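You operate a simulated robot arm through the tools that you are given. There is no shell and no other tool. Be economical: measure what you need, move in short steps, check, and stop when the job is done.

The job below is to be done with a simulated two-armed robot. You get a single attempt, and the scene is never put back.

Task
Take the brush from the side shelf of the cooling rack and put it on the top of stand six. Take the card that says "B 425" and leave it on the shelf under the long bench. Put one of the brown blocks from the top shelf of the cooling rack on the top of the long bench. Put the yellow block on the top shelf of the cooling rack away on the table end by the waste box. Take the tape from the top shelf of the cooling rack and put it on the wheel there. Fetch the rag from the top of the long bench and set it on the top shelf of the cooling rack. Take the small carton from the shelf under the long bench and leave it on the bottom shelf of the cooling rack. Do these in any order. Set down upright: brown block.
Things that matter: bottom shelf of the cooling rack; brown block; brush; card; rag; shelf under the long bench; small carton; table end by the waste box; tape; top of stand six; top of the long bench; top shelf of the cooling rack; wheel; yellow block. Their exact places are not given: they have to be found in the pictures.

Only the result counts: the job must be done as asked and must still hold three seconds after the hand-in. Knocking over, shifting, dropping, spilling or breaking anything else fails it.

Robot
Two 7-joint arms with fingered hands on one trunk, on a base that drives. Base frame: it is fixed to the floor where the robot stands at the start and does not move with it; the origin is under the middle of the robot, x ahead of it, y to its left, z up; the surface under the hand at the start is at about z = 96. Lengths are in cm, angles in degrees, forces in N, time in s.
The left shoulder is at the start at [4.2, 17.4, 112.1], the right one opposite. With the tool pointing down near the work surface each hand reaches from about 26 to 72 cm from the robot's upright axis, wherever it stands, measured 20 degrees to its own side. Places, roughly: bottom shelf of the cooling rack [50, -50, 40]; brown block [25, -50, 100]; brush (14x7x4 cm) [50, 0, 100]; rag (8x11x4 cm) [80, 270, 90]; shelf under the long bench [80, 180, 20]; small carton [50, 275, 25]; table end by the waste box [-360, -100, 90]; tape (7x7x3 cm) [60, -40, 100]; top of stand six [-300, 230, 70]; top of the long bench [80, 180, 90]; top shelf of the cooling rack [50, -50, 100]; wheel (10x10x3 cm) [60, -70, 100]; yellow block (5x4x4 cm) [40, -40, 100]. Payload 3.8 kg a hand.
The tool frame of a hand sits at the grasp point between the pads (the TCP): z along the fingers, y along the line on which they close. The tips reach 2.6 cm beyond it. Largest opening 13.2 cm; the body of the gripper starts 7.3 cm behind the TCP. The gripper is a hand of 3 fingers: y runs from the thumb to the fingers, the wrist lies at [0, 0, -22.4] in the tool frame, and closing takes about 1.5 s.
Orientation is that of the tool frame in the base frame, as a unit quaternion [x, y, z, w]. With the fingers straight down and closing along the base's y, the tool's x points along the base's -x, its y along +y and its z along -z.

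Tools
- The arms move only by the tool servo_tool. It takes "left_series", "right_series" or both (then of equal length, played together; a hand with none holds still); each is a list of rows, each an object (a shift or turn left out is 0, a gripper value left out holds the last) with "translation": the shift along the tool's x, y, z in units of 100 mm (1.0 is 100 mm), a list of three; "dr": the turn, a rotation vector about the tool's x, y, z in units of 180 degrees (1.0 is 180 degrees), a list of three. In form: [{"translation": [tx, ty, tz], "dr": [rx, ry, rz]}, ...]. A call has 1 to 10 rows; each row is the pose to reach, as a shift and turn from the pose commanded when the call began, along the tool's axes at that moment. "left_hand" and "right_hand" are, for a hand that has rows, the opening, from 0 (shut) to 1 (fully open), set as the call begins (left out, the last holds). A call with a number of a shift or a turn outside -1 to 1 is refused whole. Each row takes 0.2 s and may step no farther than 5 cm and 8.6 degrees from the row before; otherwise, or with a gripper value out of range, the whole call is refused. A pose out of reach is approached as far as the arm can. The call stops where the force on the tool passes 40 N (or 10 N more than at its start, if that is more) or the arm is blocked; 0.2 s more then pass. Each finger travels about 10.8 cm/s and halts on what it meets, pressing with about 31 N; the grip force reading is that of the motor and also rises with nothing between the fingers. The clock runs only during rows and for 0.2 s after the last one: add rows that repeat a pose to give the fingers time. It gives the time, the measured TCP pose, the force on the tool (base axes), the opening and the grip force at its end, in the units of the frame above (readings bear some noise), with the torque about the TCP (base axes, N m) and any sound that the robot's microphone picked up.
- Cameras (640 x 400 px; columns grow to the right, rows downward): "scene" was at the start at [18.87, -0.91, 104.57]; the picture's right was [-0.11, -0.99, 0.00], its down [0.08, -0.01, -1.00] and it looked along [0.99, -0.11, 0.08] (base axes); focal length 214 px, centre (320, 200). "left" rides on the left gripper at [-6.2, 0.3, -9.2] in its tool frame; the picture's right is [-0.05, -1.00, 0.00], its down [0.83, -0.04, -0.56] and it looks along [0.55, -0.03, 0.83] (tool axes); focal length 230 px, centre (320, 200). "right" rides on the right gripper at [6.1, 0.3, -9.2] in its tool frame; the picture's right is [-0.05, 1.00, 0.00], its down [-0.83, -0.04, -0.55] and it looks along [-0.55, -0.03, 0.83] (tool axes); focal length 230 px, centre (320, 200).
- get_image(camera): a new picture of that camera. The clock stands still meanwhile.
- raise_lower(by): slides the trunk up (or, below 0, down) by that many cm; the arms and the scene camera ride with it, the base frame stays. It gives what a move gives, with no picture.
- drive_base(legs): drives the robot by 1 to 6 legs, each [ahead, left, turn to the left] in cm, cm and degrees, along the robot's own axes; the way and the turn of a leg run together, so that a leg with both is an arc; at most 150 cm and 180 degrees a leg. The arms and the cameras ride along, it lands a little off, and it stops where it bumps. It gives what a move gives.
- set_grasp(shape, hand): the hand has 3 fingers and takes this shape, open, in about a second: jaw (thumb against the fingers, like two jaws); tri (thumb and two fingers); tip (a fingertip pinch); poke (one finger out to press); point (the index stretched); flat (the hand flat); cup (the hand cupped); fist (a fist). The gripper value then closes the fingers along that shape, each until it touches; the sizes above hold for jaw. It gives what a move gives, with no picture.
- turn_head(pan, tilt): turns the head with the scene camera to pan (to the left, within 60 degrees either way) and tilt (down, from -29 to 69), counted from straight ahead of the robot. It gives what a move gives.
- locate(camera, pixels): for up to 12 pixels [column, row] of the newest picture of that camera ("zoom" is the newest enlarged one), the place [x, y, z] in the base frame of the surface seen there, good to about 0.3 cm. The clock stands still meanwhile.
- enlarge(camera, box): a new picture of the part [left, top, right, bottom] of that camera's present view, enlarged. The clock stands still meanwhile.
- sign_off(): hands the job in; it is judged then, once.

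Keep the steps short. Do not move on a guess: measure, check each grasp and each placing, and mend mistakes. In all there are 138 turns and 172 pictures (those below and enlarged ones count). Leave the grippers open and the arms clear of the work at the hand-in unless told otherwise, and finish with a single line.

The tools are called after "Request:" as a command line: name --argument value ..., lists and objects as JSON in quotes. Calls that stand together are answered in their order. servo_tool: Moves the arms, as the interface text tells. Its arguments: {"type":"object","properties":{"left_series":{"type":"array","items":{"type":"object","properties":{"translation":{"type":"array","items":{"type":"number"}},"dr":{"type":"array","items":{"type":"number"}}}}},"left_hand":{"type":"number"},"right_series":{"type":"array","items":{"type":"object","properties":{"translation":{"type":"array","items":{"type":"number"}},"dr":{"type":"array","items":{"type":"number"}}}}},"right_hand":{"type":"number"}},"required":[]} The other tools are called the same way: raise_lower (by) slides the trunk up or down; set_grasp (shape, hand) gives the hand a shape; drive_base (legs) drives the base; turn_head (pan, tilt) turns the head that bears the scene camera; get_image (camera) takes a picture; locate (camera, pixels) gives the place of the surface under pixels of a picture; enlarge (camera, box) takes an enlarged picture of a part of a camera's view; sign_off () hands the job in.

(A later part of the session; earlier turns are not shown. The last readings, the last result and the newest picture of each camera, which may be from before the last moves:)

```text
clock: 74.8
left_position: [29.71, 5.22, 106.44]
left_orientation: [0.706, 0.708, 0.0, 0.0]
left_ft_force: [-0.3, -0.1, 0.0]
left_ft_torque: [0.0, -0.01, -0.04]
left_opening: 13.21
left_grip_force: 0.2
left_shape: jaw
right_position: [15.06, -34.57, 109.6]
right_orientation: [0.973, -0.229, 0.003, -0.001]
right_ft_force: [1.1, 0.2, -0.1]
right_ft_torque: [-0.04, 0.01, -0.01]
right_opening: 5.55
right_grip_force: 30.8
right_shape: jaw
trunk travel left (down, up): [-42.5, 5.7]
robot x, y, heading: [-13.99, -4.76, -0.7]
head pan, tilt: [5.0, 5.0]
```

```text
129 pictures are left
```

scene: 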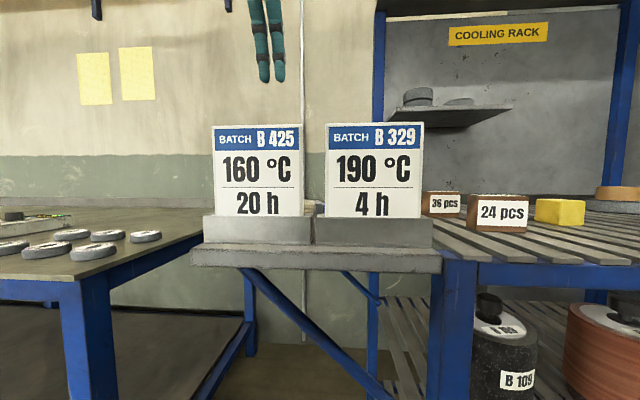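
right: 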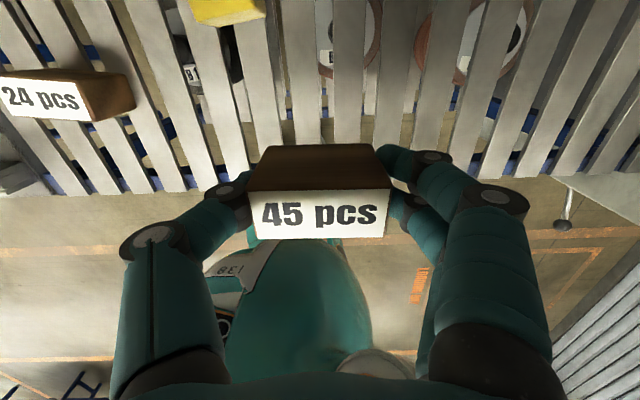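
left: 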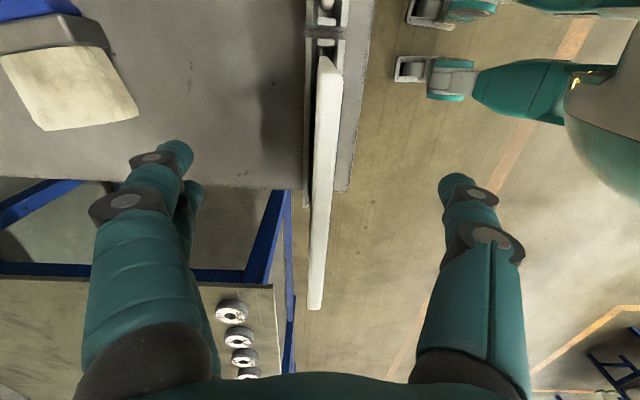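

Card centred between thumb and fingers. Close, then lift 3 cm first.

Request:
servo_tool --left_series '[{}, {}, {}, {}, {}, {}, {}, {}, {}]' --left_hand 0

Request:
servo_tool --left_series '[{"translation": [0, 0, -0.3]}, {"translation": [0, 0, -0.7]}, {"translation": [0, 0, -1.0]}]'

Request:
get_image --camera "left"

Request:
get_image --camera "scene"

```text
clock: 76.8
left_position: [29.84, 5.22, 106.59]
left_orientation: [0.705, 0.709, 0.0, 0.001]
left_ft_force: [0.8, -0.1, -0.1]
left_ft_torque: [0.0, -0.06, -0.01]
left_opening: 0.16
left_grip_force: 31.2
left_shape: jaw
right_position: [15.09, -34.62, 109.59]
right_orientation: [0.973, -0.229, 0.002, -0.002]
right_ft_force: [0.2, -0.1, -0.8]
right_ft_torque: [-0.03, -0.02, 0.03]
right_opening: 5.53
right_grip_force: 31.3
right_shape: jaw
trunk travel left (down, up): [-42.5, 5.7]
robot x, y, heading: [-13.87, -4.74, -0.5]
head pan, tilt: [5.0, 5.0]
```

```text
clock: 77.6
left_position: [29.36, 5.24, 116.53]
left_orientation: [0.705, 0.709, 0.001, 0.0]
left_ft_force: [-0.7, -0.6, -1.0]
left_ft_torque: [-0.04, 0.0, -0.02]
left_opening: 0.15
left_grip_force: 31.3
left_shape: jaw
right_position: [15.08, -34.63, 109.74]
right_orientation: [0.974, -0.228, 0.003, -0.003]
right_ft_force: [-0.2, -0.7, -0.1]
right_ft_torque: [-0.01, 0.01, 0.0]
right_opening: 5.57
right_grip_force: 31.2
right_shape: jaw
trunk travel left (down, up): [-42.5, 5.7]
robot x, y, heading: [-14.16, -4.95, -0.3]
head pan, tilt: [5.0, 5.0]
```

```text
128 pictures are left
```

left: 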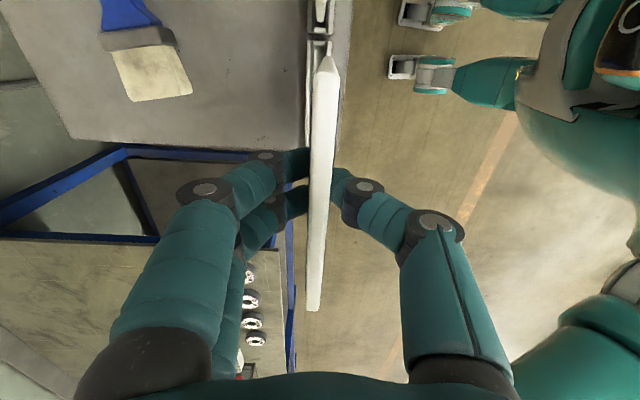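

```text
127 pictures are left
```

scene: 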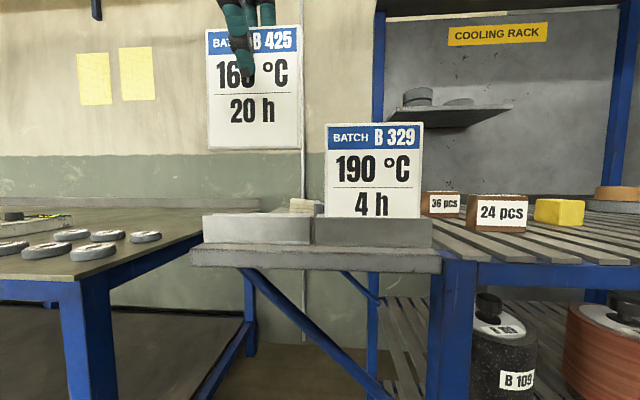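

Card held clear of its slot. Back off 12 cm and strafe left to about y=165 in front of the long bench, then look.

Request:
drive_base --legs '[[-12, 0, 0], [0, 100, 0], [0, 70, 0]]'

Request:
turn_head --pan 0 --tilt 25

Request:
get_image --camera "scene"

Request:
turn_head --pan 55 --tilt 20

Request:
get_image --camera "scene"

```text
clock: 93.8
left_position: [16.57, 178.04, 116.54]
left_orientation: [0.696, 0.718, -0.001, 0.0]
left_ft_force: [0.4, -0.3, -1.0]
left_ft_torque: [-0.03, -0.02, -0.03]
left_opening: 0.15
left_grip_force: 31.5
left_shape: jaw
right_position: [3.1, 137.84, 109.55]
right_orientation: [0.976, -0.216, 0.003, -0.001]
right_ft_force: [0.5, 0.0, -1.2]
right_ft_torque: [0.01, -0.01, -0.02]
right_opening: 5.53
right_grip_force: 30.5
right_shape: jaw
trunk travel left (down, up): [-42.5, 5.7]
robot x, y, heading: [-26.38, 166.46, 0.9]
head pan, tilt: [5.0, 5.0]
```

```text
clock: 94.7
left_position: [16.54, 178.05, 116.58]
left_orientation: [0.697, 0.717, 0.001, -0.001]
left_ft_force: [0.1, 0.3, -1.2]
left_ft_torque: [0.01, -0.01, -0.01]
left_opening: 0.18
left_grip_force: 31.0
left_shape: jaw
right_position: [3.04, 137.92, 109.48]
right_orientation: [0.976, -0.217, 0.003, -0.001]
right_ft_force: [-0.4, -0.5, -0.2]
right_ft_torque: [0.0, 0.01, 0.0]
right_opening: 5.54
right_grip_force: 31.2
right_shape: jaw
trunk travel left (down, up): [-42.5, 5.7]
robot x, y, heading: [-26.68, 166.76, 1.1]
head pan, tilt: [0.0, 25.0]
```

```text
126 pictures are left
```

scene: 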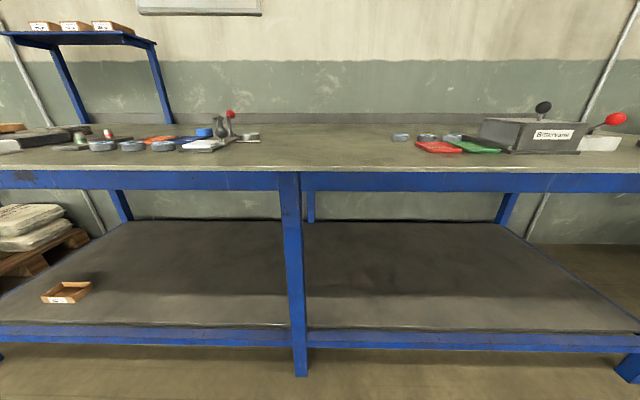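

```text
clock: 95.9
left_position: [16.49, 178.04, 116.51]
left_orientation: [0.696, 0.718, 0.0, 0.0]
left_ft_force: [0.2, -0.5, -0.9]
left_ft_torque: [-0.02, 0.03, 0.0]
left_opening: 0.14
left_grip_force: 30.5
left_shape: jaw
right_position: [3.07, 137.84, 109.47]
right_orientation: [0.976, -0.217, 0.003, -0.001]
right_ft_force: [-0.1, 1.2, -0.1]
right_ft_torque: [0.0, 0.0, 0.03]
right_opening: 5.55
right_grip_force: 30.9
right_shape: jaw
trunk travel left (down, up): [-42.5, 5.7]
robot x, y, heading: [-26.33, 166.49, 1.1]
head pan, tilt: [55.0, 20.0]
```

```text
125 pictures are left
```

scene: 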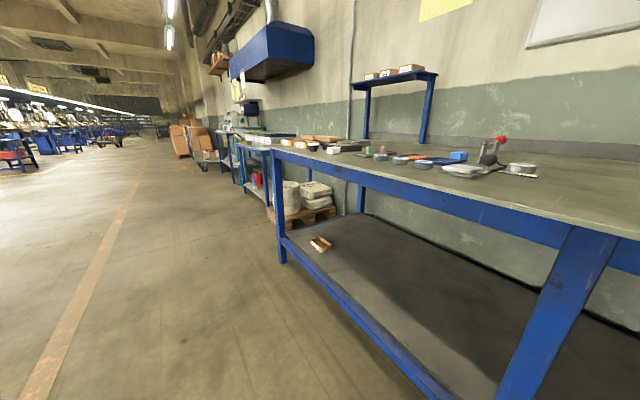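

I see the small open carton on the shelf at (320,243) and bench items. Measure.

Request:
locate --camera "scene" --pixels '[[320, 243], [312, 241], [330, 250], [350, 260], [280, 250], [545, 340], [600, 250], [465, 170], [420, 250], [460, 200], [320, 150], [300, 155]]'

Request:
enlarge --camera "scene" --box '[230, 120, 550, 260]'

```text
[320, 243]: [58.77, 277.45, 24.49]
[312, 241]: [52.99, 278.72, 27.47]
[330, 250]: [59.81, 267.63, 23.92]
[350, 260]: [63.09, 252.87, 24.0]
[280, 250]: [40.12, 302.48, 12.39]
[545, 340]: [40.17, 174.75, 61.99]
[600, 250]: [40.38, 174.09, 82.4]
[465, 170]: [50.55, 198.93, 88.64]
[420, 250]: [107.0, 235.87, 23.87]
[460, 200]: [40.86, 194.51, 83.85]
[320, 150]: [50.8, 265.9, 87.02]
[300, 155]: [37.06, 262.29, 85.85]
```

```text
2.00 times, centred on (390, 190) of scene
```

zoom: 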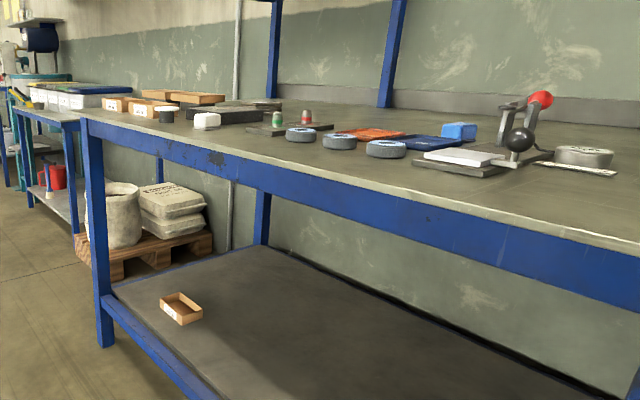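

Bench front edge x≈39, top z≈87, lower shelf z≈24, legs at y≈174 and 302. Drive forward 22 to place the block.

Request:
drive_base --legs '[[22, 0, -1]]'

Request:
turn_head --pan -20 --tilt 25

Request:
get_image --camera "scene"

Request:
locate --camera "scene" --pixels '[[200, 200], [320, 200], [320, 230], [400, 220], [450, 200], [320, 170], [320, 250]]'

```text
clock: 97.6
left_position: [38.3, 177.42, 116.55]
left_orientation: [0.704, 0.71, 0.0, 0.0]
left_ft_force: [0.3, -0.2, -1.3]
left_ft_torque: [-0.03, -0.02, 0.03]
left_opening: 0.15
left_grip_force: 31.3
left_shape: jaw
right_position: [24.32, 137.35, 109.59]
right_orientation: [0.974, -0.226, 0.003, -0.001]
right_ft_force: [0.1, 0.2, -0.6]
right_ft_torque: [-0.02, 0.01, 0.0]
right_opening: 5.53
right_grip_force: 31.2
right_shape: jaw
trunk travel left (down, up): [-42.5, 5.7]
robot x, y, heading: [-5.15, 167.23, 0.0]
head pan, tilt: [55.0, 20.0]
```

```text
clock: 99.0
left_position: [38.35, 177.42, 116.62]
left_orientation: [0.703, 0.711, -0.001, 0.0]
left_ft_force: [-0.5, 0.6, 0.0]
left_ft_torque: [0.03, -0.01, -0.01]
left_opening: 0.15
left_grip_force: 30.8
left_shape: jaw
right_position: [24.24, 137.44, 109.54]
right_orientation: [0.974, -0.225, 0.003, -0.001]
right_ft_force: [1.1, -0.4, -0.7]
right_ft_torque: [0.02, 0.01, 0.0]
right_opening: 5.52
right_grip_force: 31.3
right_shape: jaw
trunk travel left (down, up): [-42.5, 5.7]
robot x, y, heading: [-4.81, 166.57, 0.0]
head pan, tilt: [-20.0, 25.0]
```

```text
123 pictures are left
```

scene: 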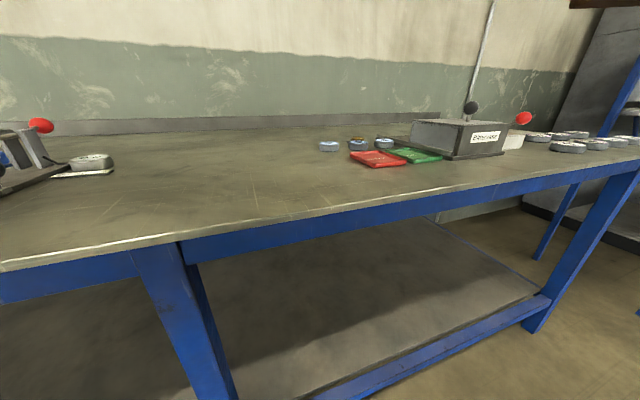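

```text
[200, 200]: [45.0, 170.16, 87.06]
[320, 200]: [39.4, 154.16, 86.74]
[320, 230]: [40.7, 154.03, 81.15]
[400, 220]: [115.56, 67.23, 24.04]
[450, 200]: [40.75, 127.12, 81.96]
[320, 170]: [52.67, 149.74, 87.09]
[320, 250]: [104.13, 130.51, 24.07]
```

Bench surface 87.05, clear around (52,140). Carry the block there, still high.

Request:
servo_tool --right_series '[{"translation": [0.4, -0.24, 0.1]}, {"translation": [0.79, -0.485, 0.2]}]'

Request:
servo_tool --right_series '[{"translation": [0.4, -0.24, 0.1]}, {"translation": [0.79, -0.485, 0.2]}]'

Request:
servo_tool --right_series '[{"translation": [0.4, -0.24, 0.1]}, {"translation": [0.79, -0.485, 0.2]}, {"translation": [0.79, -0.485, 0.2]}]'

Request:
get_image --camera "scene"

```text
clock: 99.7
left_position: [38.49, 177.42, 116.49]
left_orientation: [0.703, 0.711, 0.0, 0.0]
left_ft_force: [0.4, -0.9, -0.7]
left_ft_torque: [-0.01, 0.02, -0.02]
left_opening: 0.14
left_grip_force: 31.4
left_shape: jaw
right_position: [33.92, 138.28, 107.66]
right_orientation: [0.974, -0.225, 0.002, -0.001]
right_ft_force: [0.4, -0.4, -0.8]
right_ft_torque: [-0.01, 0.04, 0.0]
right_opening: 5.52
right_grip_force: 31.0
right_shape: jaw
trunk travel left (down, up): [-42.5, 5.7]
robot x, y, heading: [-4.51, 167.25, -0.1]
head pan, tilt: [-20.0, 25.0]
```

```text
clock: 100.2
left_position: [38.44, 177.31, 116.56]
left_orientation: [0.704, 0.711, 0.0, 0.0]
left_ft_force: [0.2, -1.1, -0.5]
left_ft_torque: [0.01, 0.01, 0.04]
left_opening: 0.14
left_grip_force: 30.9
left_shape: jaw
right_position: [42.91, 139.17, 105.71]
right_orientation: [0.974, -0.225, 0.003, -0.002]
right_ft_force: [0.2, 0.3, -0.6]
right_ft_torque: [-0.01, 0.02, -0.02]
right_opening: 5.53
right_grip_force: 31.1
right_shape: jaw
trunk travel left (down, up): [-42.5, 5.7]
robot x, y, heading: [-4.8, 166.87, -0.1]
head pan, tilt: [-20.0, 25.0]
```

```text
clock: 101.0
left_position: [38.35, 177.49, 116.65]
left_orientation: [0.704, 0.71, 0.001, 0.0]
left_ft_force: [0.1, -0.3, -1.5]
left_ft_torque: [0.0, 0.03, 0.0]
left_opening: 0.12
left_grip_force: 30.7
left_shape: jaw
right_position: [48.35, 139.13, 104.89]
right_orientation: [0.974, -0.225, 0.003, 0.0]
right_ft_force: [-0.6, 0.2, -0.3]
right_ft_torque: [0.0, 0.04, -0.02]
right_opening: 5.53
right_grip_force: 31.1
right_shape: jaw
right hand out of reach, approached as far as the arm can: row 2, 3
trunk travel left (down, up): [-42.5, 5.7]
robot x, y, heading: [-4.94, 166.9, -0.0]
head pan, tilt: [-20.0, 25.0]
```

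```text
122 pictures are left
```

scene: 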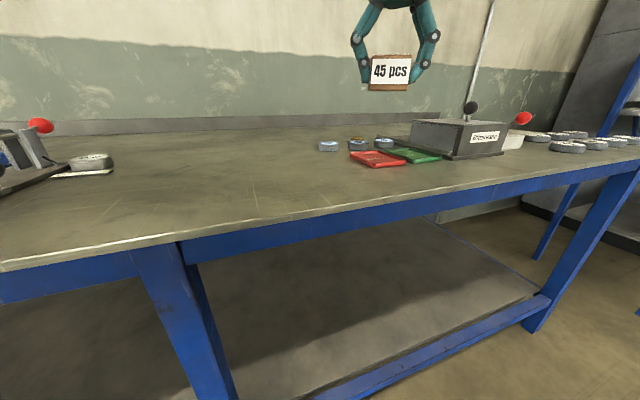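

At (48.4,139): 9 cm behind the front edge, clear. Lower straight down to TCP z≈90.9.

Request:
servo_tool --right_series '[{"translation": [0, 0, 0.4]}, {"translation": [0, 0, 0.8]}, {"translation": [0, 0, 1.0]}, {"translation": [0, 0, 1.0]}]'

Request:
get_image --camera "scene"

```text
clock: 102.0
left_position: [38.42, 177.39, 116.58]
left_orientation: [0.704, 0.711, 0.0, 0.0]
left_ft_force: [0.6, 1.2, -0.3]
left_ft_torque: [0.06, -0.04, 0.0]
left_opening: 0.15
left_grip_force: 30.9
left_shape: jaw
right_position: [48.43, 138.92, 95.07]
right_orientation: [0.974, -0.225, 0.005, -0.002]
right_ft_force: [-0.3, 0.3, 0.3]
right_ft_torque: [-0.03, 0.0, 0.0]
right_opening: 5.5
right_grip_force: 31.1
right_shape: jaw
trunk travel left (down, up): [-42.5, 5.7]
robot x, y, heading: [-5.0, 167.0, -0.1]
head pan, tilt: [-20.0, 25.0]
```

```text
121 pictures are left
```

scene: 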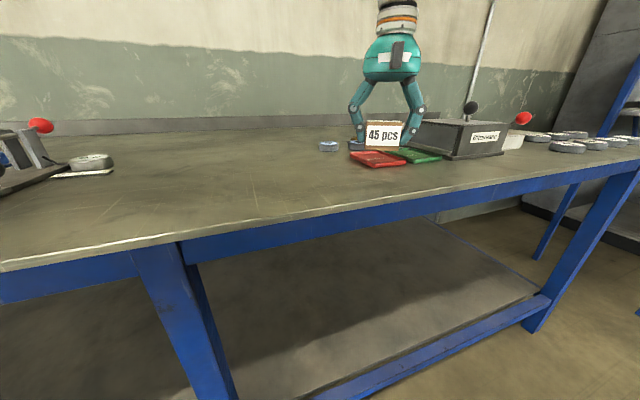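

Check where the red and green pieces are before the final descent.

Request:
locate --camera "scene" --pixels '[[378, 165], [400, 163], [440, 158], [328, 146], [390, 172], [352, 158]]'

```text
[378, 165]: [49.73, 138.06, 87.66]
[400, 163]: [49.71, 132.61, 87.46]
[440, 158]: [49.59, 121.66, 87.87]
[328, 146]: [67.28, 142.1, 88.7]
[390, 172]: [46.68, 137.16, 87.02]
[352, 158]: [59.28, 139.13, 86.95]
```

The red piece is right below. I strafe the base 13 cm left so the block comes over clear bench (y≈152).

Request:
drive_base --legs '[[0, 13, 0]]'

Request:
get_image --camera "scene"

Request:
get_image --camera "right"

```text
clock: 103.9
left_position: [38.27, 190.7, 116.64]
left_orientation: [0.702, 0.712, 0.0, 0.0]
left_ft_force: [0.2, -0.2, 0.4]
left_ft_torque: [-0.02, 0.01, 0.03]
left_opening: 0.15
left_grip_force: 30.6
left_shape: jaw
right_position: [48.57, 152.18, 94.97]
right_orientation: [0.975, -0.224, 0.004, -0.001]
right_ft_force: [-0.6, -0.3, 0.5]
right_ft_torque: [0.03, 0.0, 0.01]
right_opening: 5.49
right_grip_force: 31.2
right_shape: jaw
trunk travel left (down, up): [-42.5, 5.7]
robot x, y, heading: [-5.13, 179.97, 0.1]
head pan, tilt: [-20.0, 25.0]
```

```text
120 pictures are left
```

scene: 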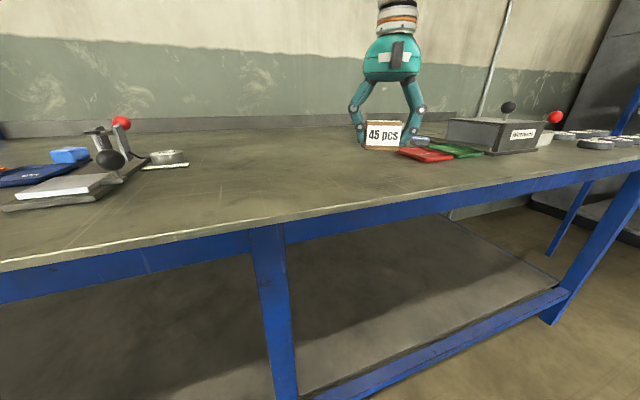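

```text
119 pictures are left
```

right: 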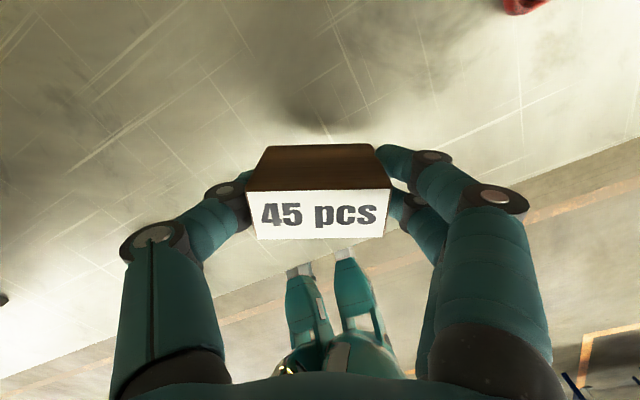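

Area below is clear; the red piece's edge is well off at (520,5). Lower 4.2 cm and release.

Request:
servo_tool --right_series '[{"translation": [0, 0, 0.2]}, {"translation": [0, 0, 0.36]}, {"translation": [0, 0, 0.42]}, {"translation": [0, 0, 0.42]}]'

Request:
get_image --camera "right"

```text
clock: 104.9
left_position: [38.32, 190.6, 116.56]
left_orientation: [0.702, 0.712, 0.0, 0.0]
left_ft_force: [-0.3, 0.3, 0.1]
left_ft_torque: [-0.01, -0.03, 0.02]
left_opening: 0.14
left_grip_force: 30.6
left_shape: jaw
right_position: [48.07, 151.79, 90.95]
right_orientation: [0.974, -0.225, 0.004, -0.003]
right_ft_force: [-0.4, 0.8, -0.4]
right_ft_torque: [0.0, 0.01, 0.03]
right_opening: 5.47
right_grip_force: 31.3
right_shape: jaw
right hand out of reach, approached as far as the arm can: row 1, 2, 3, 4
trunk travel left (down, up): [-42.5, 5.7]
robot x, y, heading: [-4.82, 179.96, 0.0]
head pan, tilt: [-20.0, 25.0]
```

```text
118 pictures are left
```

right: 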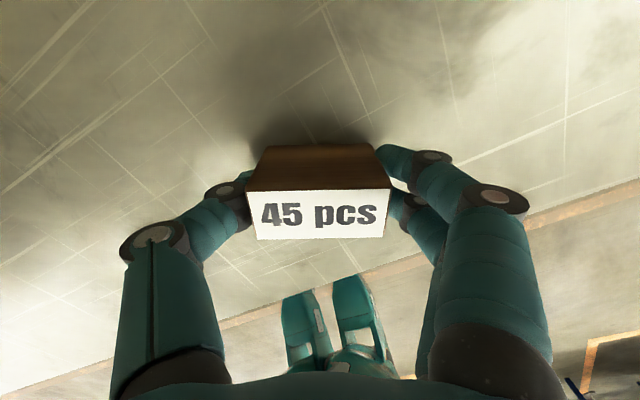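

Nearly touching (bottom ≈87.2). Lower 0.25 more, open, and go up.

Request:
servo_tool --right_series '[{"translation": [0, 0, 0.02]}, {"translation": [0, 0, 0.03]}]'

Request:
servo_tool --right_series '[{}, {}, {}, {}, {}]' --right_hand 0.8

Request:
servo_tool --right_series '[{"translation": [0, 0, -0.4]}, {"translation": [0, 0, -0.8]}, {"translation": [0, 0, -1.0]}]'

Request:
get_image --camera "scene"

```text
clock: 105.5
left_position: [38.28, 190.69, 116.58]
left_orientation: [0.702, 0.712, 0.0, 0.0]
left_ft_force: [0.5, 0.1, -1.6]
left_ft_torque: [-0.02, 0.0, 0.02]
left_opening: 0.17
left_grip_force: 31.6
left_shape: jaw
right_position: [47.81, 151.67, 90.69]
right_orientation: [0.975, -0.224, 0.004, -0.002]
right_ft_force: [0.0, 0.0, -0.6]
right_ft_torque: [-0.01, -0.01, 0.0]
right_opening: 5.52
right_grip_force: 31.1
right_shape: jaw
trunk travel left (down, up): [-42.5, 5.7]
robot x, y, heading: [-4.99, 180.14, -0.0]
head pan, tilt: [-20.0, 25.0]
```

```text
clock: 106.7
left_position: [38.34, 190.73, 116.59]
left_orientation: [0.702, 0.712, 0.001, 0.0]
left_ft_force: [-0.8, 0.0, -0.4]
left_ft_torque: [-0.01, -0.02, 0.0]
left_opening: 0.14
left_grip_force: 30.9
left_shape: jaw
right_position: [47.98, 151.76, 90.78]
right_orientation: [0.974, -0.225, 0.004, -0.003]
right_ft_force: [-0.2, 0.3, -0.6]
right_ft_torque: [0.0, -0.01, 0.02]
right_opening: 10.55
right_grip_force: 0.1
right_shape: jaw
trunk travel left (down, up): [-42.5, 5.7]
robot x, y, heading: [-4.92, 180.1, -0.0]
head pan, tilt: [-20.0, 25.0]
```

```text
clock: 107.5
left_position: [38.22, 190.76, 116.58]
left_orientation: [0.702, 0.712, 0.0, 0.0]
left_ft_force: [-0.7, -0.4, -0.9]
left_ft_torque: [-0.01, 0.01, 0.03]
left_opening: 0.12
left_grip_force: 31.2
left_shape: jaw
right_position: [47.96, 151.83, 100.59]
right_orientation: [0.975, -0.224, 0.003, -0.003]
right_ft_force: [0.7, -0.1, 0.2]
right_ft_torque: [-0.01, 0.02, 0.01]
right_opening: 10.53
right_grip_force: 0.0
right_shape: jaw
trunk travel left (down, up): [-42.5, 5.7]
robot x, y, heading: [-5.1, 179.68, 0.4]
head pan, tilt: [-20.0, 25.0]
```

```text
117 pictures are left
```

scene: 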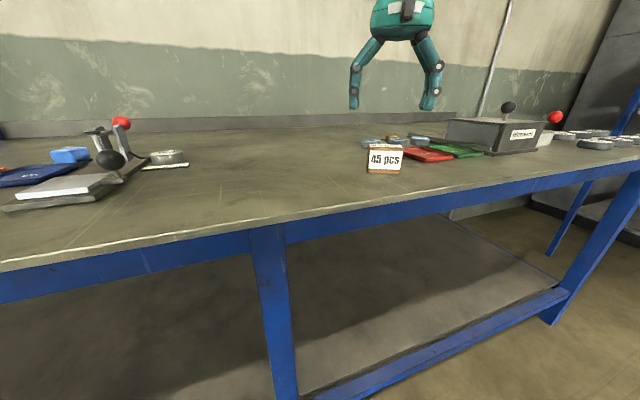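

Block stands upright on the bench. Back off 25 cm, then retract the right hand and tilt the left (card) forward to near-horizontal.

Request:
drive_base --legs '[[-28, 0, 0], [0, 18, 0]]'

Request:
servo_tool --right_series '[{"translation": [-0.4, 0.2, 0]}, {"translation": [-0.8, 0.4, 0]}, {"translation": [-0.9, 0.44, 0]}, {"translation": [-0.9, 0.44, 0]}, {"translation": [-0.9, 0.44, 0]}]' --left_series '[{"dr": [-0.046, 0, 0]}, {"dr": [-0.092, 0, 0]}, {"dr": [-0.138, 0, 0]}, {"dr": [-0.184, 0, 0]}, {"dr": [-0.23, 0, 0]}]'

Request:
servo_tool --right_series '[{"translation": [-0.4, 0.2, 0]}, {"translation": [-0.8, 0.4, 0]}, {"translation": [-0.9, 0.44, 0]}, {"translation": [-0.9, 0.44, 0]}, {"translation": [-0.9, 0.44, 0]}]' --left_series '[{"dr": [-0.046, 0, 0]}, {"dr": [-0.092, 0, 0]}, {"dr": [-0.138, 0, 0]}, {"dr": [-0.184, 0, 0]}, {"dr": [-0.22, 0, 0]}]'

Request:
get_image --camera "left"

```text
clock: 111.2
left_position: [9.87, 208.19, 116.61]
left_orientation: [0.704, 0.71, 0.0, 0.001]
left_ft_force: [0.1, 0.0, -0.3]
left_ft_torque: [-0.01, 0.0, -0.02]
left_opening: 0.15
left_grip_force: 30.8
left_shape: jaw
right_position: [19.34, 169.32, 100.66]
right_orientation: [0.974, -0.227, 0.004, -0.002]
right_ft_force: [-0.6, -1.0, 0.8]
right_ft_torque: [0.02, 0.03, -0.03]
right_opening: 10.56
right_grip_force: 0.2
right_shape: jaw
trunk travel left (down, up): [-42.5, 5.7]
robot x, y, heading: [-33.36, 198.21, -0.4]
head pan, tilt: [-20.0, 25.0]
```

```text
clock: 112.4
left_position: [9.87, 208.14, 116.63]
left_orientation: [0.658, 0.664, 0.251, 0.251]
left_ft_force: [-0.2, 0.7, 0.2]
left_ft_torque: [-0.02, -0.01, -0.02]
left_opening: 0.18
left_grip_force: 31.2
left_shape: jaw
right_position: [9.32, 169.33, 100.59]
right_orientation: [0.974, -0.227, 0.004, -0.003]
right_ft_force: [0.2, -0.4, 0.2]
right_ft_torque: [-0.01, 0.0, -0.03]
right_opening: 10.55
right_grip_force: 0.0
right_shape: jaw
trunk travel left (down, up): [-42.5, 5.7]
robot x, y, heading: [-33.61, 197.97, -0.5]
head pan, tilt: [-20.0, 25.0]
```

```text
clock: 113.6
left_position: [13.32, 205.03, 117.77]
left_orientation: [0.535, 0.54, 0.461, 0.458]
left_ft_force: [0.1, -0.6, -0.2]
left_ft_torque: [0.0, 0.01, -0.02]
left_opening: 0.14
left_grip_force: 30.9
left_shape: jaw
left hand out of reach, approached as far as the arm can: row 3, 4, 5
right_position: [-0.71, 169.47, 100.29]
right_orientation: [0.974, -0.227, 0.004, -0.003]
right_ft_force: [-0.1, -0.3, -0.1]
right_ft_torque: [-0.01, 0.02, -0.01]
right_opening: 10.56
right_grip_force: 0.0
right_shape: jaw
trunk travel left (down, up): [-42.5, 5.7]
robot x, y, heading: [-33.28, 198.17, -0.1]
head pan, tilt: [-20.0, 25.0]
```

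```text
116 pictures are left
```

left: 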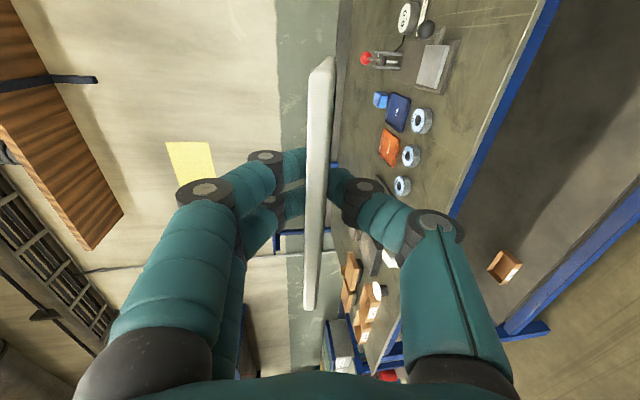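

Tilt ≈81° reached. Lower the trunk 42 cm.

Request:
raise_lower --by -42

Request:
servo_tool --left_series '[{"translation": [0, -0.4, 0]}, {"translation": [0, -0.8, 0]}, {"translation": [0, -1.0, 0]}]'

Request:
servo_tool --left_series '[{"translation": [0, -0.4, 0]}, {"translation": [0, -0.8, 0]}, {"translation": [0, -1.0, 0]}]'

```text
refused: -42 is not a number from -40 to 40
```

```text
clock: 114.4
left_position: [13.49, 203.82, 109.48]
left_orientation: [0.535, 0.54, 0.462, 0.458]
left_ft_force: [0.0, 0.2, -0.5]
left_ft_torque: [0.0, 0.03, 0.02]
left_opening: 0.17
left_grip_force: 31.4
left_shape: jaw
left hand out of reach, approached as far as the arm can: row 1, 2, 3
right_position: [-0.83, 169.29, 100.57]
right_orientation: [0.974, -0.227, 0.004, -0.002]
right_ft_force: [0.2, 0.3, 0.2]
right_ft_torque: [-0.02, -0.01, 0.04]
right_opening: 10.51
right_grip_force: 0.1
right_shape: jaw
trunk travel left (down, up): [-42.5, 5.7]
robot x, y, heading: [-33.31, 197.87, -0.3]
head pan, tilt: [-20.0, 25.0]
```

```text
clock: 115.2
left_position: [11.49, 204.15, 99.46]
left_orientation: [0.535, 0.54, 0.462, 0.457]
left_ft_force: [0.4, -1.0, -0.2]
left_ft_torque: [0.03, 0.0, 0.05]
left_opening: 0.14
left_grip_force: 30.8
left_shape: jaw
right_position: [-0.87, 169.42, 100.5]
right_orientation: [0.974, -0.227, 0.004, -0.002]
right_ft_force: [0.1, -0.4, -1.2]
right_ft_torque: [0.0, 0.02, 0.0]
right_opening: 10.54
right_grip_force: 0.0
right_shape: jaw
trunk travel left (down, up): [-42.5, 5.7]
robot x, y, heading: [-33.44, 197.87, -0.3]
head pan, tilt: [-20.0, 25.0]
```

Left is at z 99.5. Lower trunk 40.

Request:
raise_lower --by -40

Request:
servo_tool --left_series '[{"translation": [0, -0.4, 0]}, {"translation": [0, -0.8, 0]}, {"translation": [0, -1.0, 0]}]'

Request:
servo_tool --left_series '[{"translation": [0, -0.4, 0]}, {"translation": [0, -0.8, 0.1]}, {"translation": [0, -1.0, 0.2]}]'

Request:
turn_head --pan 10 --tilt 15

Request:
get_image --camera "scene"

```text
clock: 119.1
left_position: [13.15, 203.89, 46.46]
left_orientation: [0.607, 0.611, 0.362, 0.357]
left_ft_force: [-0.4, 0.7, -0.9]
left_ft_torque: [0.01, 0.01, 0.0]
left_opening: 0.17
left_grip_force: 30.7
left_shape: jaw
right_position: [1.74, 169.36, 57.28]
right_orientation: [0.972, -0.227, -0.056, 0.011]
right_ft_force: [0.4, -0.1, -0.4]
right_ft_torque: [-0.02, -0.01, 0.02]
right_opening: 10.54
right_grip_force: 0.0
right_shape: jaw
trunk travel left (down, up): [-2.5, 45.7]
robot x, y, heading: [-33.17, 198.14, -0.2]
head pan, tilt: [-20.0, 25.0]
```

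```text
clock: 119.9
left_position: [8.16, 204.09, 37.76]
left_orientation: [0.607, 0.61, 0.362, 0.358]
left_ft_force: [-0.2, 0.1, -0.8]
left_ft_torque: [0.0, 0.03, -0.02]
left_opening: 0.12
left_grip_force: 31.1
left_shape: jaw
right_position: [1.84, 169.47, 57.27]
right_orientation: [0.972, -0.227, -0.057, 0.011]
right_ft_force: [0.8, -0.2, -0.9]
right_ft_torque: [-0.02, 0.03, 0.0]
right_opening: 10.53
right_grip_force: 0.2
right_shape: jaw
trunk travel left (down, up): [-2.5, 45.7]
robot x, y, heading: [-33.23, 197.94, -0.3]
head pan, tilt: [-20.0, 25.0]
```

```text
clock: 120.7
left_position: [5.85, 202.57, 33.1]
left_orientation: [0.639, 0.593, 0.33, 0.362]
left_ft_force: [-1.3, 0.7, -0.1]
left_ft_torque: [0.01, 0.0, 0.03]
left_opening: 0.16
left_grip_force: 31.1
left_shape: jaw
left hand out of reach, approached as far as the arm can: row 2, 3
right_position: [1.81, 169.29, 57.02]
right_orientation: [0.972, -0.227, -0.057, 0.012]
right_ft_force: [0.5, 0.5, 0.4]
right_ft_torque: [0.0, 0.01, -0.03]
right_opening: 10.53
right_grip_force: 0.1
right_shape: jaw
trunk travel left (down, up): [-2.5, 45.7]
robot x, y, heading: [-33.45, 197.79, -0.2]
head pan, tilt: [-20.0, 25.0]
stopped in row 3 (left hand): the arm was blocked; the commanded pose is now the measured one
```

```text
clock: 121.7
left_position: [5.87, 202.56, 33.21]
left_orientation: [0.639, 0.592, 0.33, 0.362]
left_ft_force: [0.8, -0.6, -0.2]
left_ft_torque: [0.03, -0.02, 0.0]
left_opening: 0.16
left_grip_force: 31.2
left_shape: jaw
right_position: [1.81, 169.35, 57.2]
right_orientation: [0.972, -0.227, -0.057, 0.012]
right_ft_force: [0.1, 0.0, 0.5]
right_ft_torque: [0.02, 0.04, 0.02]
right_opening: 10.54
right_grip_force: 0.1
right_shape: jaw
trunk travel left (down, up): [-2.5, 45.7]
robot x, y, heading: [-33.06, 197.86, -0.4]
head pan, tilt: [10.0, 15.0]
```

```text
115 pictures are left
```

scene: 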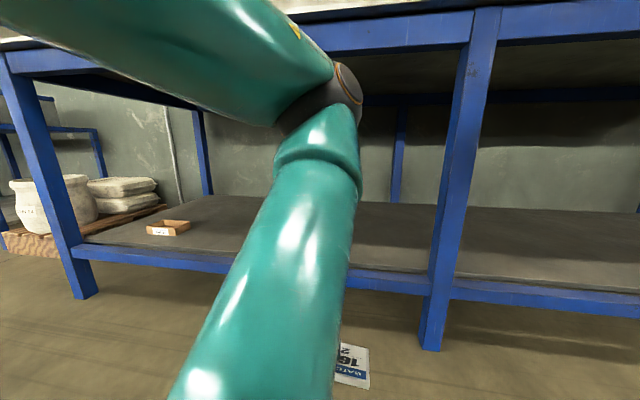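

The arm folded too close to the body. Extend the hand forward and up while leveling it a bit.

Request:
servo_tool --left_series '[{"translation": [0.03, 0.36, 0.3]}, {"translation": [0.07, 0.72, 0.61], "dr": [-0.03, 0, 0]}, {"translation": [0.07, 0.72, 0.61], "dr": [-0.07, 0, 0]}]'

Request:
servo_tool --left_series '[{"translation": [0.03, 0.22, 0.4]}, {"translation": [0.03, 0.42, 0.8], "dr": [-0.03, 0, 0]}, {"translation": [0.03, 0.42, 0.8], "dr": [-0.055, 0, 0]}]'

Request:
get_image --camera "scene"

```text
clock: 122.5
left_position: [14.75, 202.48, 35.79]
left_orientation: [0.597, 0.553, 0.395, 0.427]
left_ft_force: [-0.6, -0.2, -0.5]
left_ft_torque: [-0.01, 0.06, 0.03]
left_opening: 0.17
left_grip_force: 31.1
left_shape: jaw
right_position: [1.82, 169.39, 57.16]
right_orientation: [0.972, -0.228, -0.056, 0.012]
right_ft_force: [-0.1, -0.1, 0.5]
right_ft_torque: [0.0, 0.02, -0.01]
right_opening: 10.54
right_grip_force: 0.1
right_shape: jaw
trunk travel left (down, up): [-2.5, 45.7]
robot x, y, heading: [-33.39, 198.17, -0.6]
head pan, tilt: [10.0, 15.0]
```

```text
clock: 123.3
left_position: [23.34, 201.05, 37.8]
left_orientation: [0.557, 0.518, 0.442, 0.476]
left_ft_force: [-0.3, 0.6, -0.2]
left_ft_torque: [0.01, 0.04, -0.02]
left_opening: 0.16
left_grip_force: 31.0
left_shape: jaw
left hand out of reach, approached as far as the arm can: row 3
right_position: [1.81, 169.26, 57.18]
right_orientation: [0.972, -0.228, -0.056, 0.012]
right_ft_force: [0.0, 0.3, -0.5]
right_ft_torque: [0.01, 0.01, 0.0]
right_opening: 10.57
right_grip_force: 0.0
right_shape: jaw
trunk travel left (down, up): [-2.5, 45.7]
robot x, y, heading: [-33.48, 197.69, -0.3]
head pan, tilt: [10.0, 15.0]
```

```text
114 pictures are left
```

scene: 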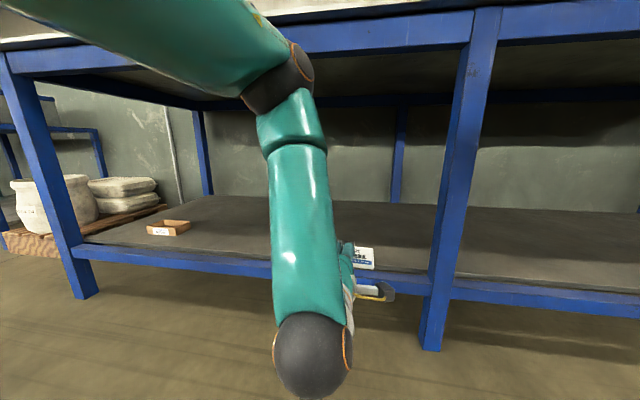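

I check the elbow's position relative to the bench rail.

Request:
locate --camera "scene" --pixels '[[275, 85], [300, 65], [300, 110], [310, 250], [312, 350], [365, 257], [170, 228], [155, 232], [185, 228], [375, 250], [200, 265], [420, 285]]'

```text
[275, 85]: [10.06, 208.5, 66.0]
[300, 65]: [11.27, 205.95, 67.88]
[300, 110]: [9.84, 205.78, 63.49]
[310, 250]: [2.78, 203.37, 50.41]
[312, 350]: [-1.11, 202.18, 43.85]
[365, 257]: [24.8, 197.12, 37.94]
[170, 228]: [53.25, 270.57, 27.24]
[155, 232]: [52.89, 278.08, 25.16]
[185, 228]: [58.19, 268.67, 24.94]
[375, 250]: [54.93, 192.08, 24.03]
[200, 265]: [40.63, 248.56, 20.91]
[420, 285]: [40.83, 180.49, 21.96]
```

Pitch the card down to ~30° so the hand clears the shelf's front edge, then drive forward 27 cm.

Request:
servo_tool --left_series '[{"dr": [0.04, 0, 0]}, {"dr": [0.08, 0, 0]}, {"dr": [0.117, 0, 0]}]'

Request:
drive_base --legs '[[27, 0, 0]]'

Request:
get_image --camera "left"

Request:
get_image --camera "scene"

```text
clock: 124.1
left_position: [23.37, 201.14, 37.91]
left_orientation: [0.635, 0.588, 0.339, 0.368]
left_ft_force: [0.9, -0.2, -0.2]
left_ft_torque: [0.01, 0.01, -0.04]
left_opening: 0.13
left_grip_force: 30.5
left_shape: jaw
right_position: [1.82, 169.37, 57.17]
right_orientation: [0.972, -0.228, -0.056, 0.012]
right_ft_force: [-0.1, 0.4, 0.3]
right_ft_torque: [0.0, -0.01, 0.03]
right_opening: 10.53
right_grip_force: 0.0
right_shape: jaw
trunk travel left (down, up): [-2.5, 45.7]
robot x, y, heading: [-33.35, 198.08, -0.2]
head pan, tilt: [10.0, 15.0]
```

```text
clock: 125.9
left_position: [45.99, 200.75, 37.51]
left_orientation: [0.641, 0.585, 0.335, 0.367]
left_ft_force: [0.1, -0.2, -1.1]
left_ft_torque: [-0.02, 0.01, 0.0]
left_opening: 0.15
left_grip_force: 30.9
left_shape: jaw
right_position: [24.99, 169.27, 57.61]
right_orientation: [0.972, -0.23, -0.049, 0.013]
right_ft_force: [0.0, 0.8, 0.3]
right_ft_torque: [0.04, 0.03, -0.02]
right_opening: 10.56
right_grip_force: 0.1
right_shape: jaw
trunk travel left (down, up): [-2.5, 45.7]
robot x, y, heading: [-9.38, 198.05, -0.4]
head pan, tilt: [10.0, 15.0]
```

```text
113 pictures are left
```

left: 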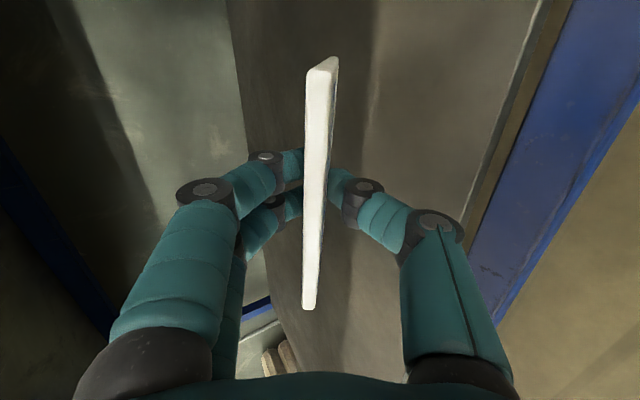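

```text
112 pictures are left
```

scene: 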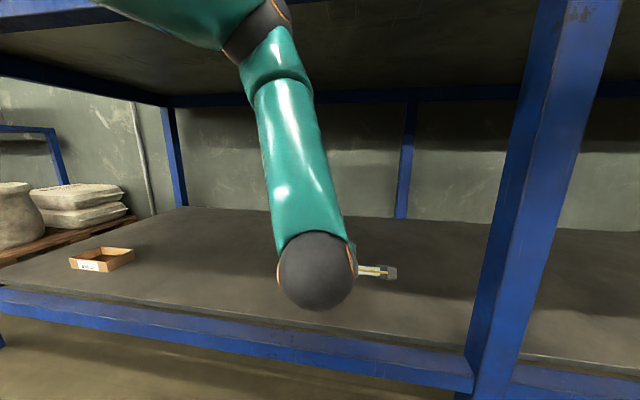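

Slight extra contact suspected (hand lagged the base). Back 2 cm, then extend the hand into the shelf and down gradually.

Request:
drive_base --legs '[[-2, 0, 0]]'

Request:
servo_tool --left_series '[{"translation": [0.03, 0.0, 0.3]}, {"translation": [0.04, -0.1, 0.5]}, {"translation": [0.05, -0.2, 0.7]}]'

Request:
get_image --camera "left"

```text
clock: 126.7
left_position: [44.45, 200.57, 36.9]
left_orientation: [0.644, 0.586, 0.332, 0.363]
left_ft_force: [-0.4, 0.2, 0.4]
left_ft_torque: [-0.03, 0.01, 0.03]
left_opening: 0.17
left_grip_force: 30.8
left_shape: jaw
right_position: [23.68, 169.04, 57.09]
right_orientation: [0.972, -0.229, -0.057, 0.011]
right_ft_force: [-0.1, -0.3, 0.3]
right_ft_torque: [0.02, -0.01, 0.03]
right_opening: 10.51
right_grip_force: 0.0
right_shape: jaw
trunk travel left (down, up): [-2.5, 45.7]
robot x, y, heading: [-11.18, 197.96, -0.3]
head pan, tilt: [10.0, 15.0]
```

```text
clock: 127.5
left_position: [49.63, 200.67, 31.47]
left_orientation: [0.644, 0.586, 0.333, 0.362]
left_ft_force: [0.5, 0.2, -0.4]
left_ft_torque: [0.0, 0.0, -0.02]
left_opening: 0.16
left_grip_force: 31.2
left_shape: jaw
right_position: [23.78, 169.02, 57.07]
right_orientation: [0.972, -0.229, -0.058, 0.011]
right_ft_force: [0.6, 0.1, -0.3]
right_ft_torque: [0.0, 0.02, -0.01]
right_opening: 10.53
right_grip_force: 0.0
right_shape: jaw
trunk travel left (down, up): [-2.5, 45.7]
robot x, y, heading: [-11.26, 198.03, -0.7]
head pan, tilt: [10.0, 15.0]
```

```text
111 pictures are left
```

left: 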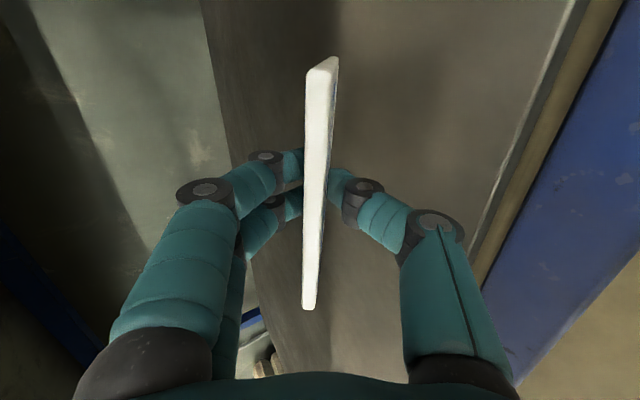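

Card's lead edge ≈2.7 above the shelf. Go forward 2, down 2.4.

Request:
servo_tool --left_series '[{"translation": [0.01, -0.05, 0.15]}, {"translation": [0.02, -0.11, 0.29]}, {"translation": [0.02, -0.11, 0.29]}]'

Request:
get_image --camera "left"

Request:
get_image --camera "right"

```text
clock: 128.3
left_position: [51.49, 200.66, 29.09]
left_orientation: [0.645, 0.586, 0.332, 0.363]
left_ft_force: [-0.6, -0.1, 1.6]
left_ft_torque: [-0.04, -0.13, -0.04]
left_opening: 0.18
left_grip_force: 30.7
left_shape: jaw
right_position: [23.76, 169.08, 57.24]
right_orientation: [0.972, -0.23, -0.057, 0.011]
right_ft_force: [0.8, 0.9, 0.2]
right_ft_torque: [0.0, 0.02, -0.03]
right_opening: 10.55
right_grip_force: 0.0
right_shape: jaw
trunk travel left (down, up): [-2.5, 45.7]
robot x, y, heading: [-11.29, 197.56, -0.7]
head pan, tilt: [10.0, 15.0]
```

```text
110 pictures are left
```

left: 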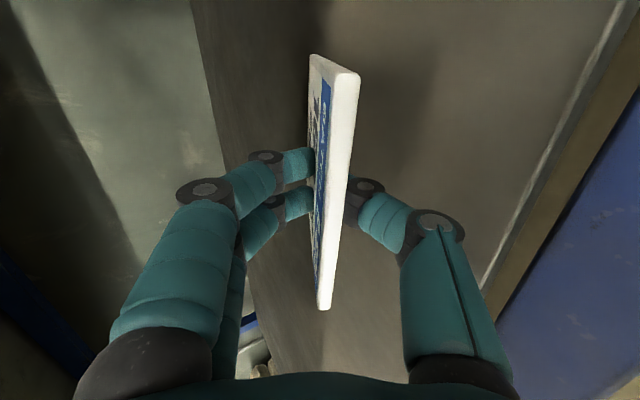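

```text
109 pictures are left
```

right: 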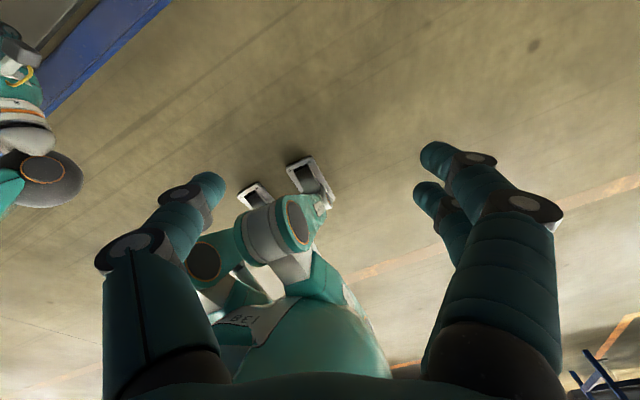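

The card touches the shelf (it pivoted slightly in the grip). Release by opening partly.

Request:
servo_tool --left_series '[{}, {}, {}, {}, {}]' --left_hand 0.3

Request:
get_image --camera "left"

```text
clock: 129.5
left_position: [51.43, 200.57, 28.97]
left_orientation: [0.644, 0.586, 0.332, 0.362]
left_ft_force: [0.2, -0.2, -1.3]
left_ft_torque: [-0.02, 0.01, 0.02]
left_opening: 3.94
left_grip_force: 0.0
left_shape: jaw
right_position: [23.8, 169.05, 57.13]
right_orientation: [0.972, -0.229, -0.057, 0.011]
right_ft_force: [-0.5, -1.2, -0.1]
right_ft_torque: [0.01, -0.02, -0.03]
right_opening: 10.53
right_grip_force: 0.0
right_shape: jaw
trunk travel left (down, up): [-2.5, 45.7]
robot x, y, heading: [-11.29, 197.44, -0.5]
head pan, tilt: [10.0, 15.0]
```

```text
108 pictures are left
```

left: 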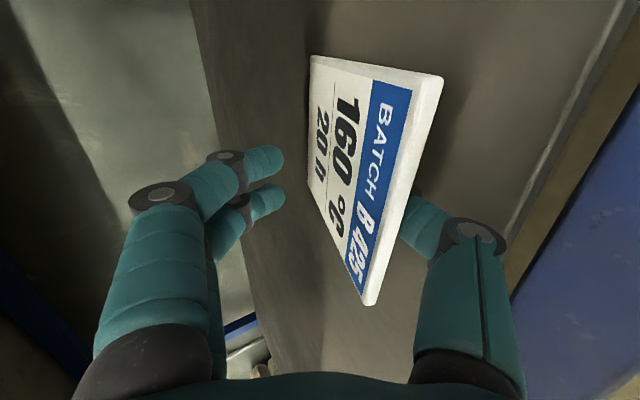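

The card rests on the thumb. Pull back horizontally so it drops flat.

Request:
servo_tool --left_series '[{"translation": [-0.02, -0.14, -0.2]}, {"translation": [-0.04, -0.28, -0.42]}, {"translation": [-0.06, -0.38, -0.65]}]'

Request:
get_image --camera "left"

```text
clock: 130.3
left_position: [43.95, 200.96, 29.29]
left_orientation: [0.644, 0.586, 0.332, 0.362]
left_ft_force: [0.0, -0.6, -0.5]
left_ft_torque: [0.0, -0.01, 0.0]
left_opening: 3.97
left_grip_force: 0.0
left_shape: jaw
right_position: [23.8, 169.1, 57.08]
right_orientation: [0.972, -0.229, -0.057, 0.012]
right_ft_force: [-0.8, 0.7, 0.0]
right_ft_torque: [0.0, 0.01, 0.02]
right_opening: 10.52
right_grip_force: 0.1
right_shape: jaw
trunk travel left (down, up): [-2.5, 45.7]
robot x, y, heading: [-11.13, 197.53, -0.5]
head pan, tilt: [10.0, 15.0]
```

```text
107 pictures are left
```

left: 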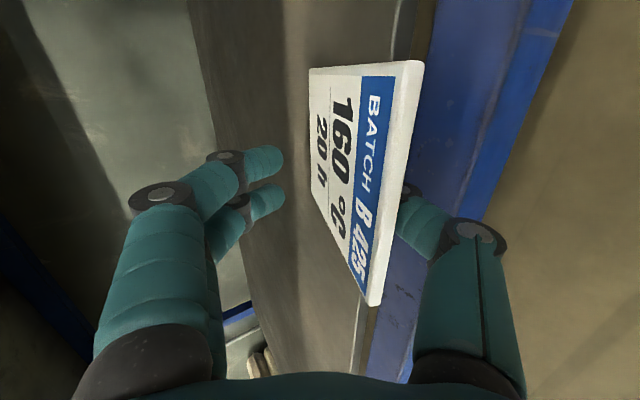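

The card followed the thumb back. I re-grip it, and will retry with the hand much steeper so the card can't ride on the thumb. Close first.

Request:
servo_tool --left_series '[{}, {}, {}, {}, {}]' --left_hand 0

Request:
servo_tool --left_series '[{"translation": [0, 0.3, -0.15]}, {"translation": [0, 0.6, -0.3]}, {"translation": [0.0, 0.8, 0.0]}]'

Request:
get_image --camera "left"

```text
clock: 131.5
left_position: [43.9, 200.84, 29.13]
left_orientation: [0.644, 0.586, 0.333, 0.362]
left_ft_force: [0.4, -0.6, 0.2]
left_ft_torque: [0.02, -0.05, -0.01]
left_opening: 0.14
left_grip_force: 31.2
left_shape: jaw
right_position: [23.86, 168.99, 57.15]
right_orientation: [0.972, -0.229, -0.057, 0.012]
right_ft_force: [0.1, 0.0, -0.7]
right_ft_torque: [0.02, -0.02, -0.01]
right_opening: 10.56
right_grip_force: 0.1
right_shape: jaw
trunk travel left (down, up): [-2.5, 45.7]
robot x, y, heading: [-11.04, 197.85, -0.4]
head pan, tilt: [10.0, 15.0]
```

```text
clock: 132.3
left_position: [47.87, 200.24, 36.05]
left_orientation: [0.644, 0.587, 0.331, 0.362]
left_ft_force: [-0.2, -0.6, -0.1]
left_ft_torque: [0.01, 0.05, 0.02]
left_opening: 0.16
left_grip_force: 30.7
left_shape: jaw
right_position: [23.86, 168.93, 57.18]
right_orientation: [0.972, -0.23, -0.056, 0.012]
right_ft_force: [0.7, 0.4, 0.5]
right_ft_torque: [0.02, -0.03, -0.06]
right_opening: 10.53
right_grip_force: 0.1
right_shape: jaw
trunk travel left (down, up): [-2.5, 45.7]
robot x, y, heading: [-11.63, 197.4, -0.4]
head pan, tilt: [10.0, 15.0]
```

```text
106 pictures are left
```

left: 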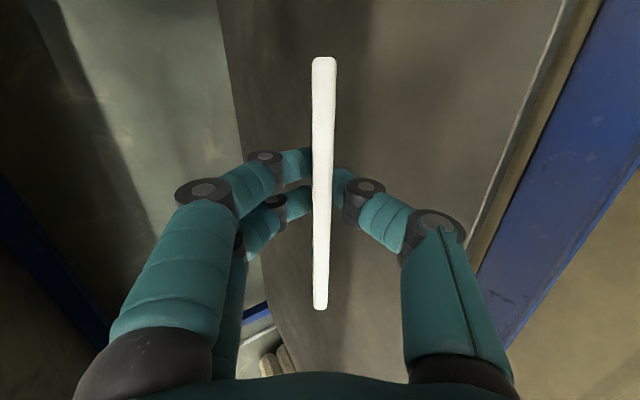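

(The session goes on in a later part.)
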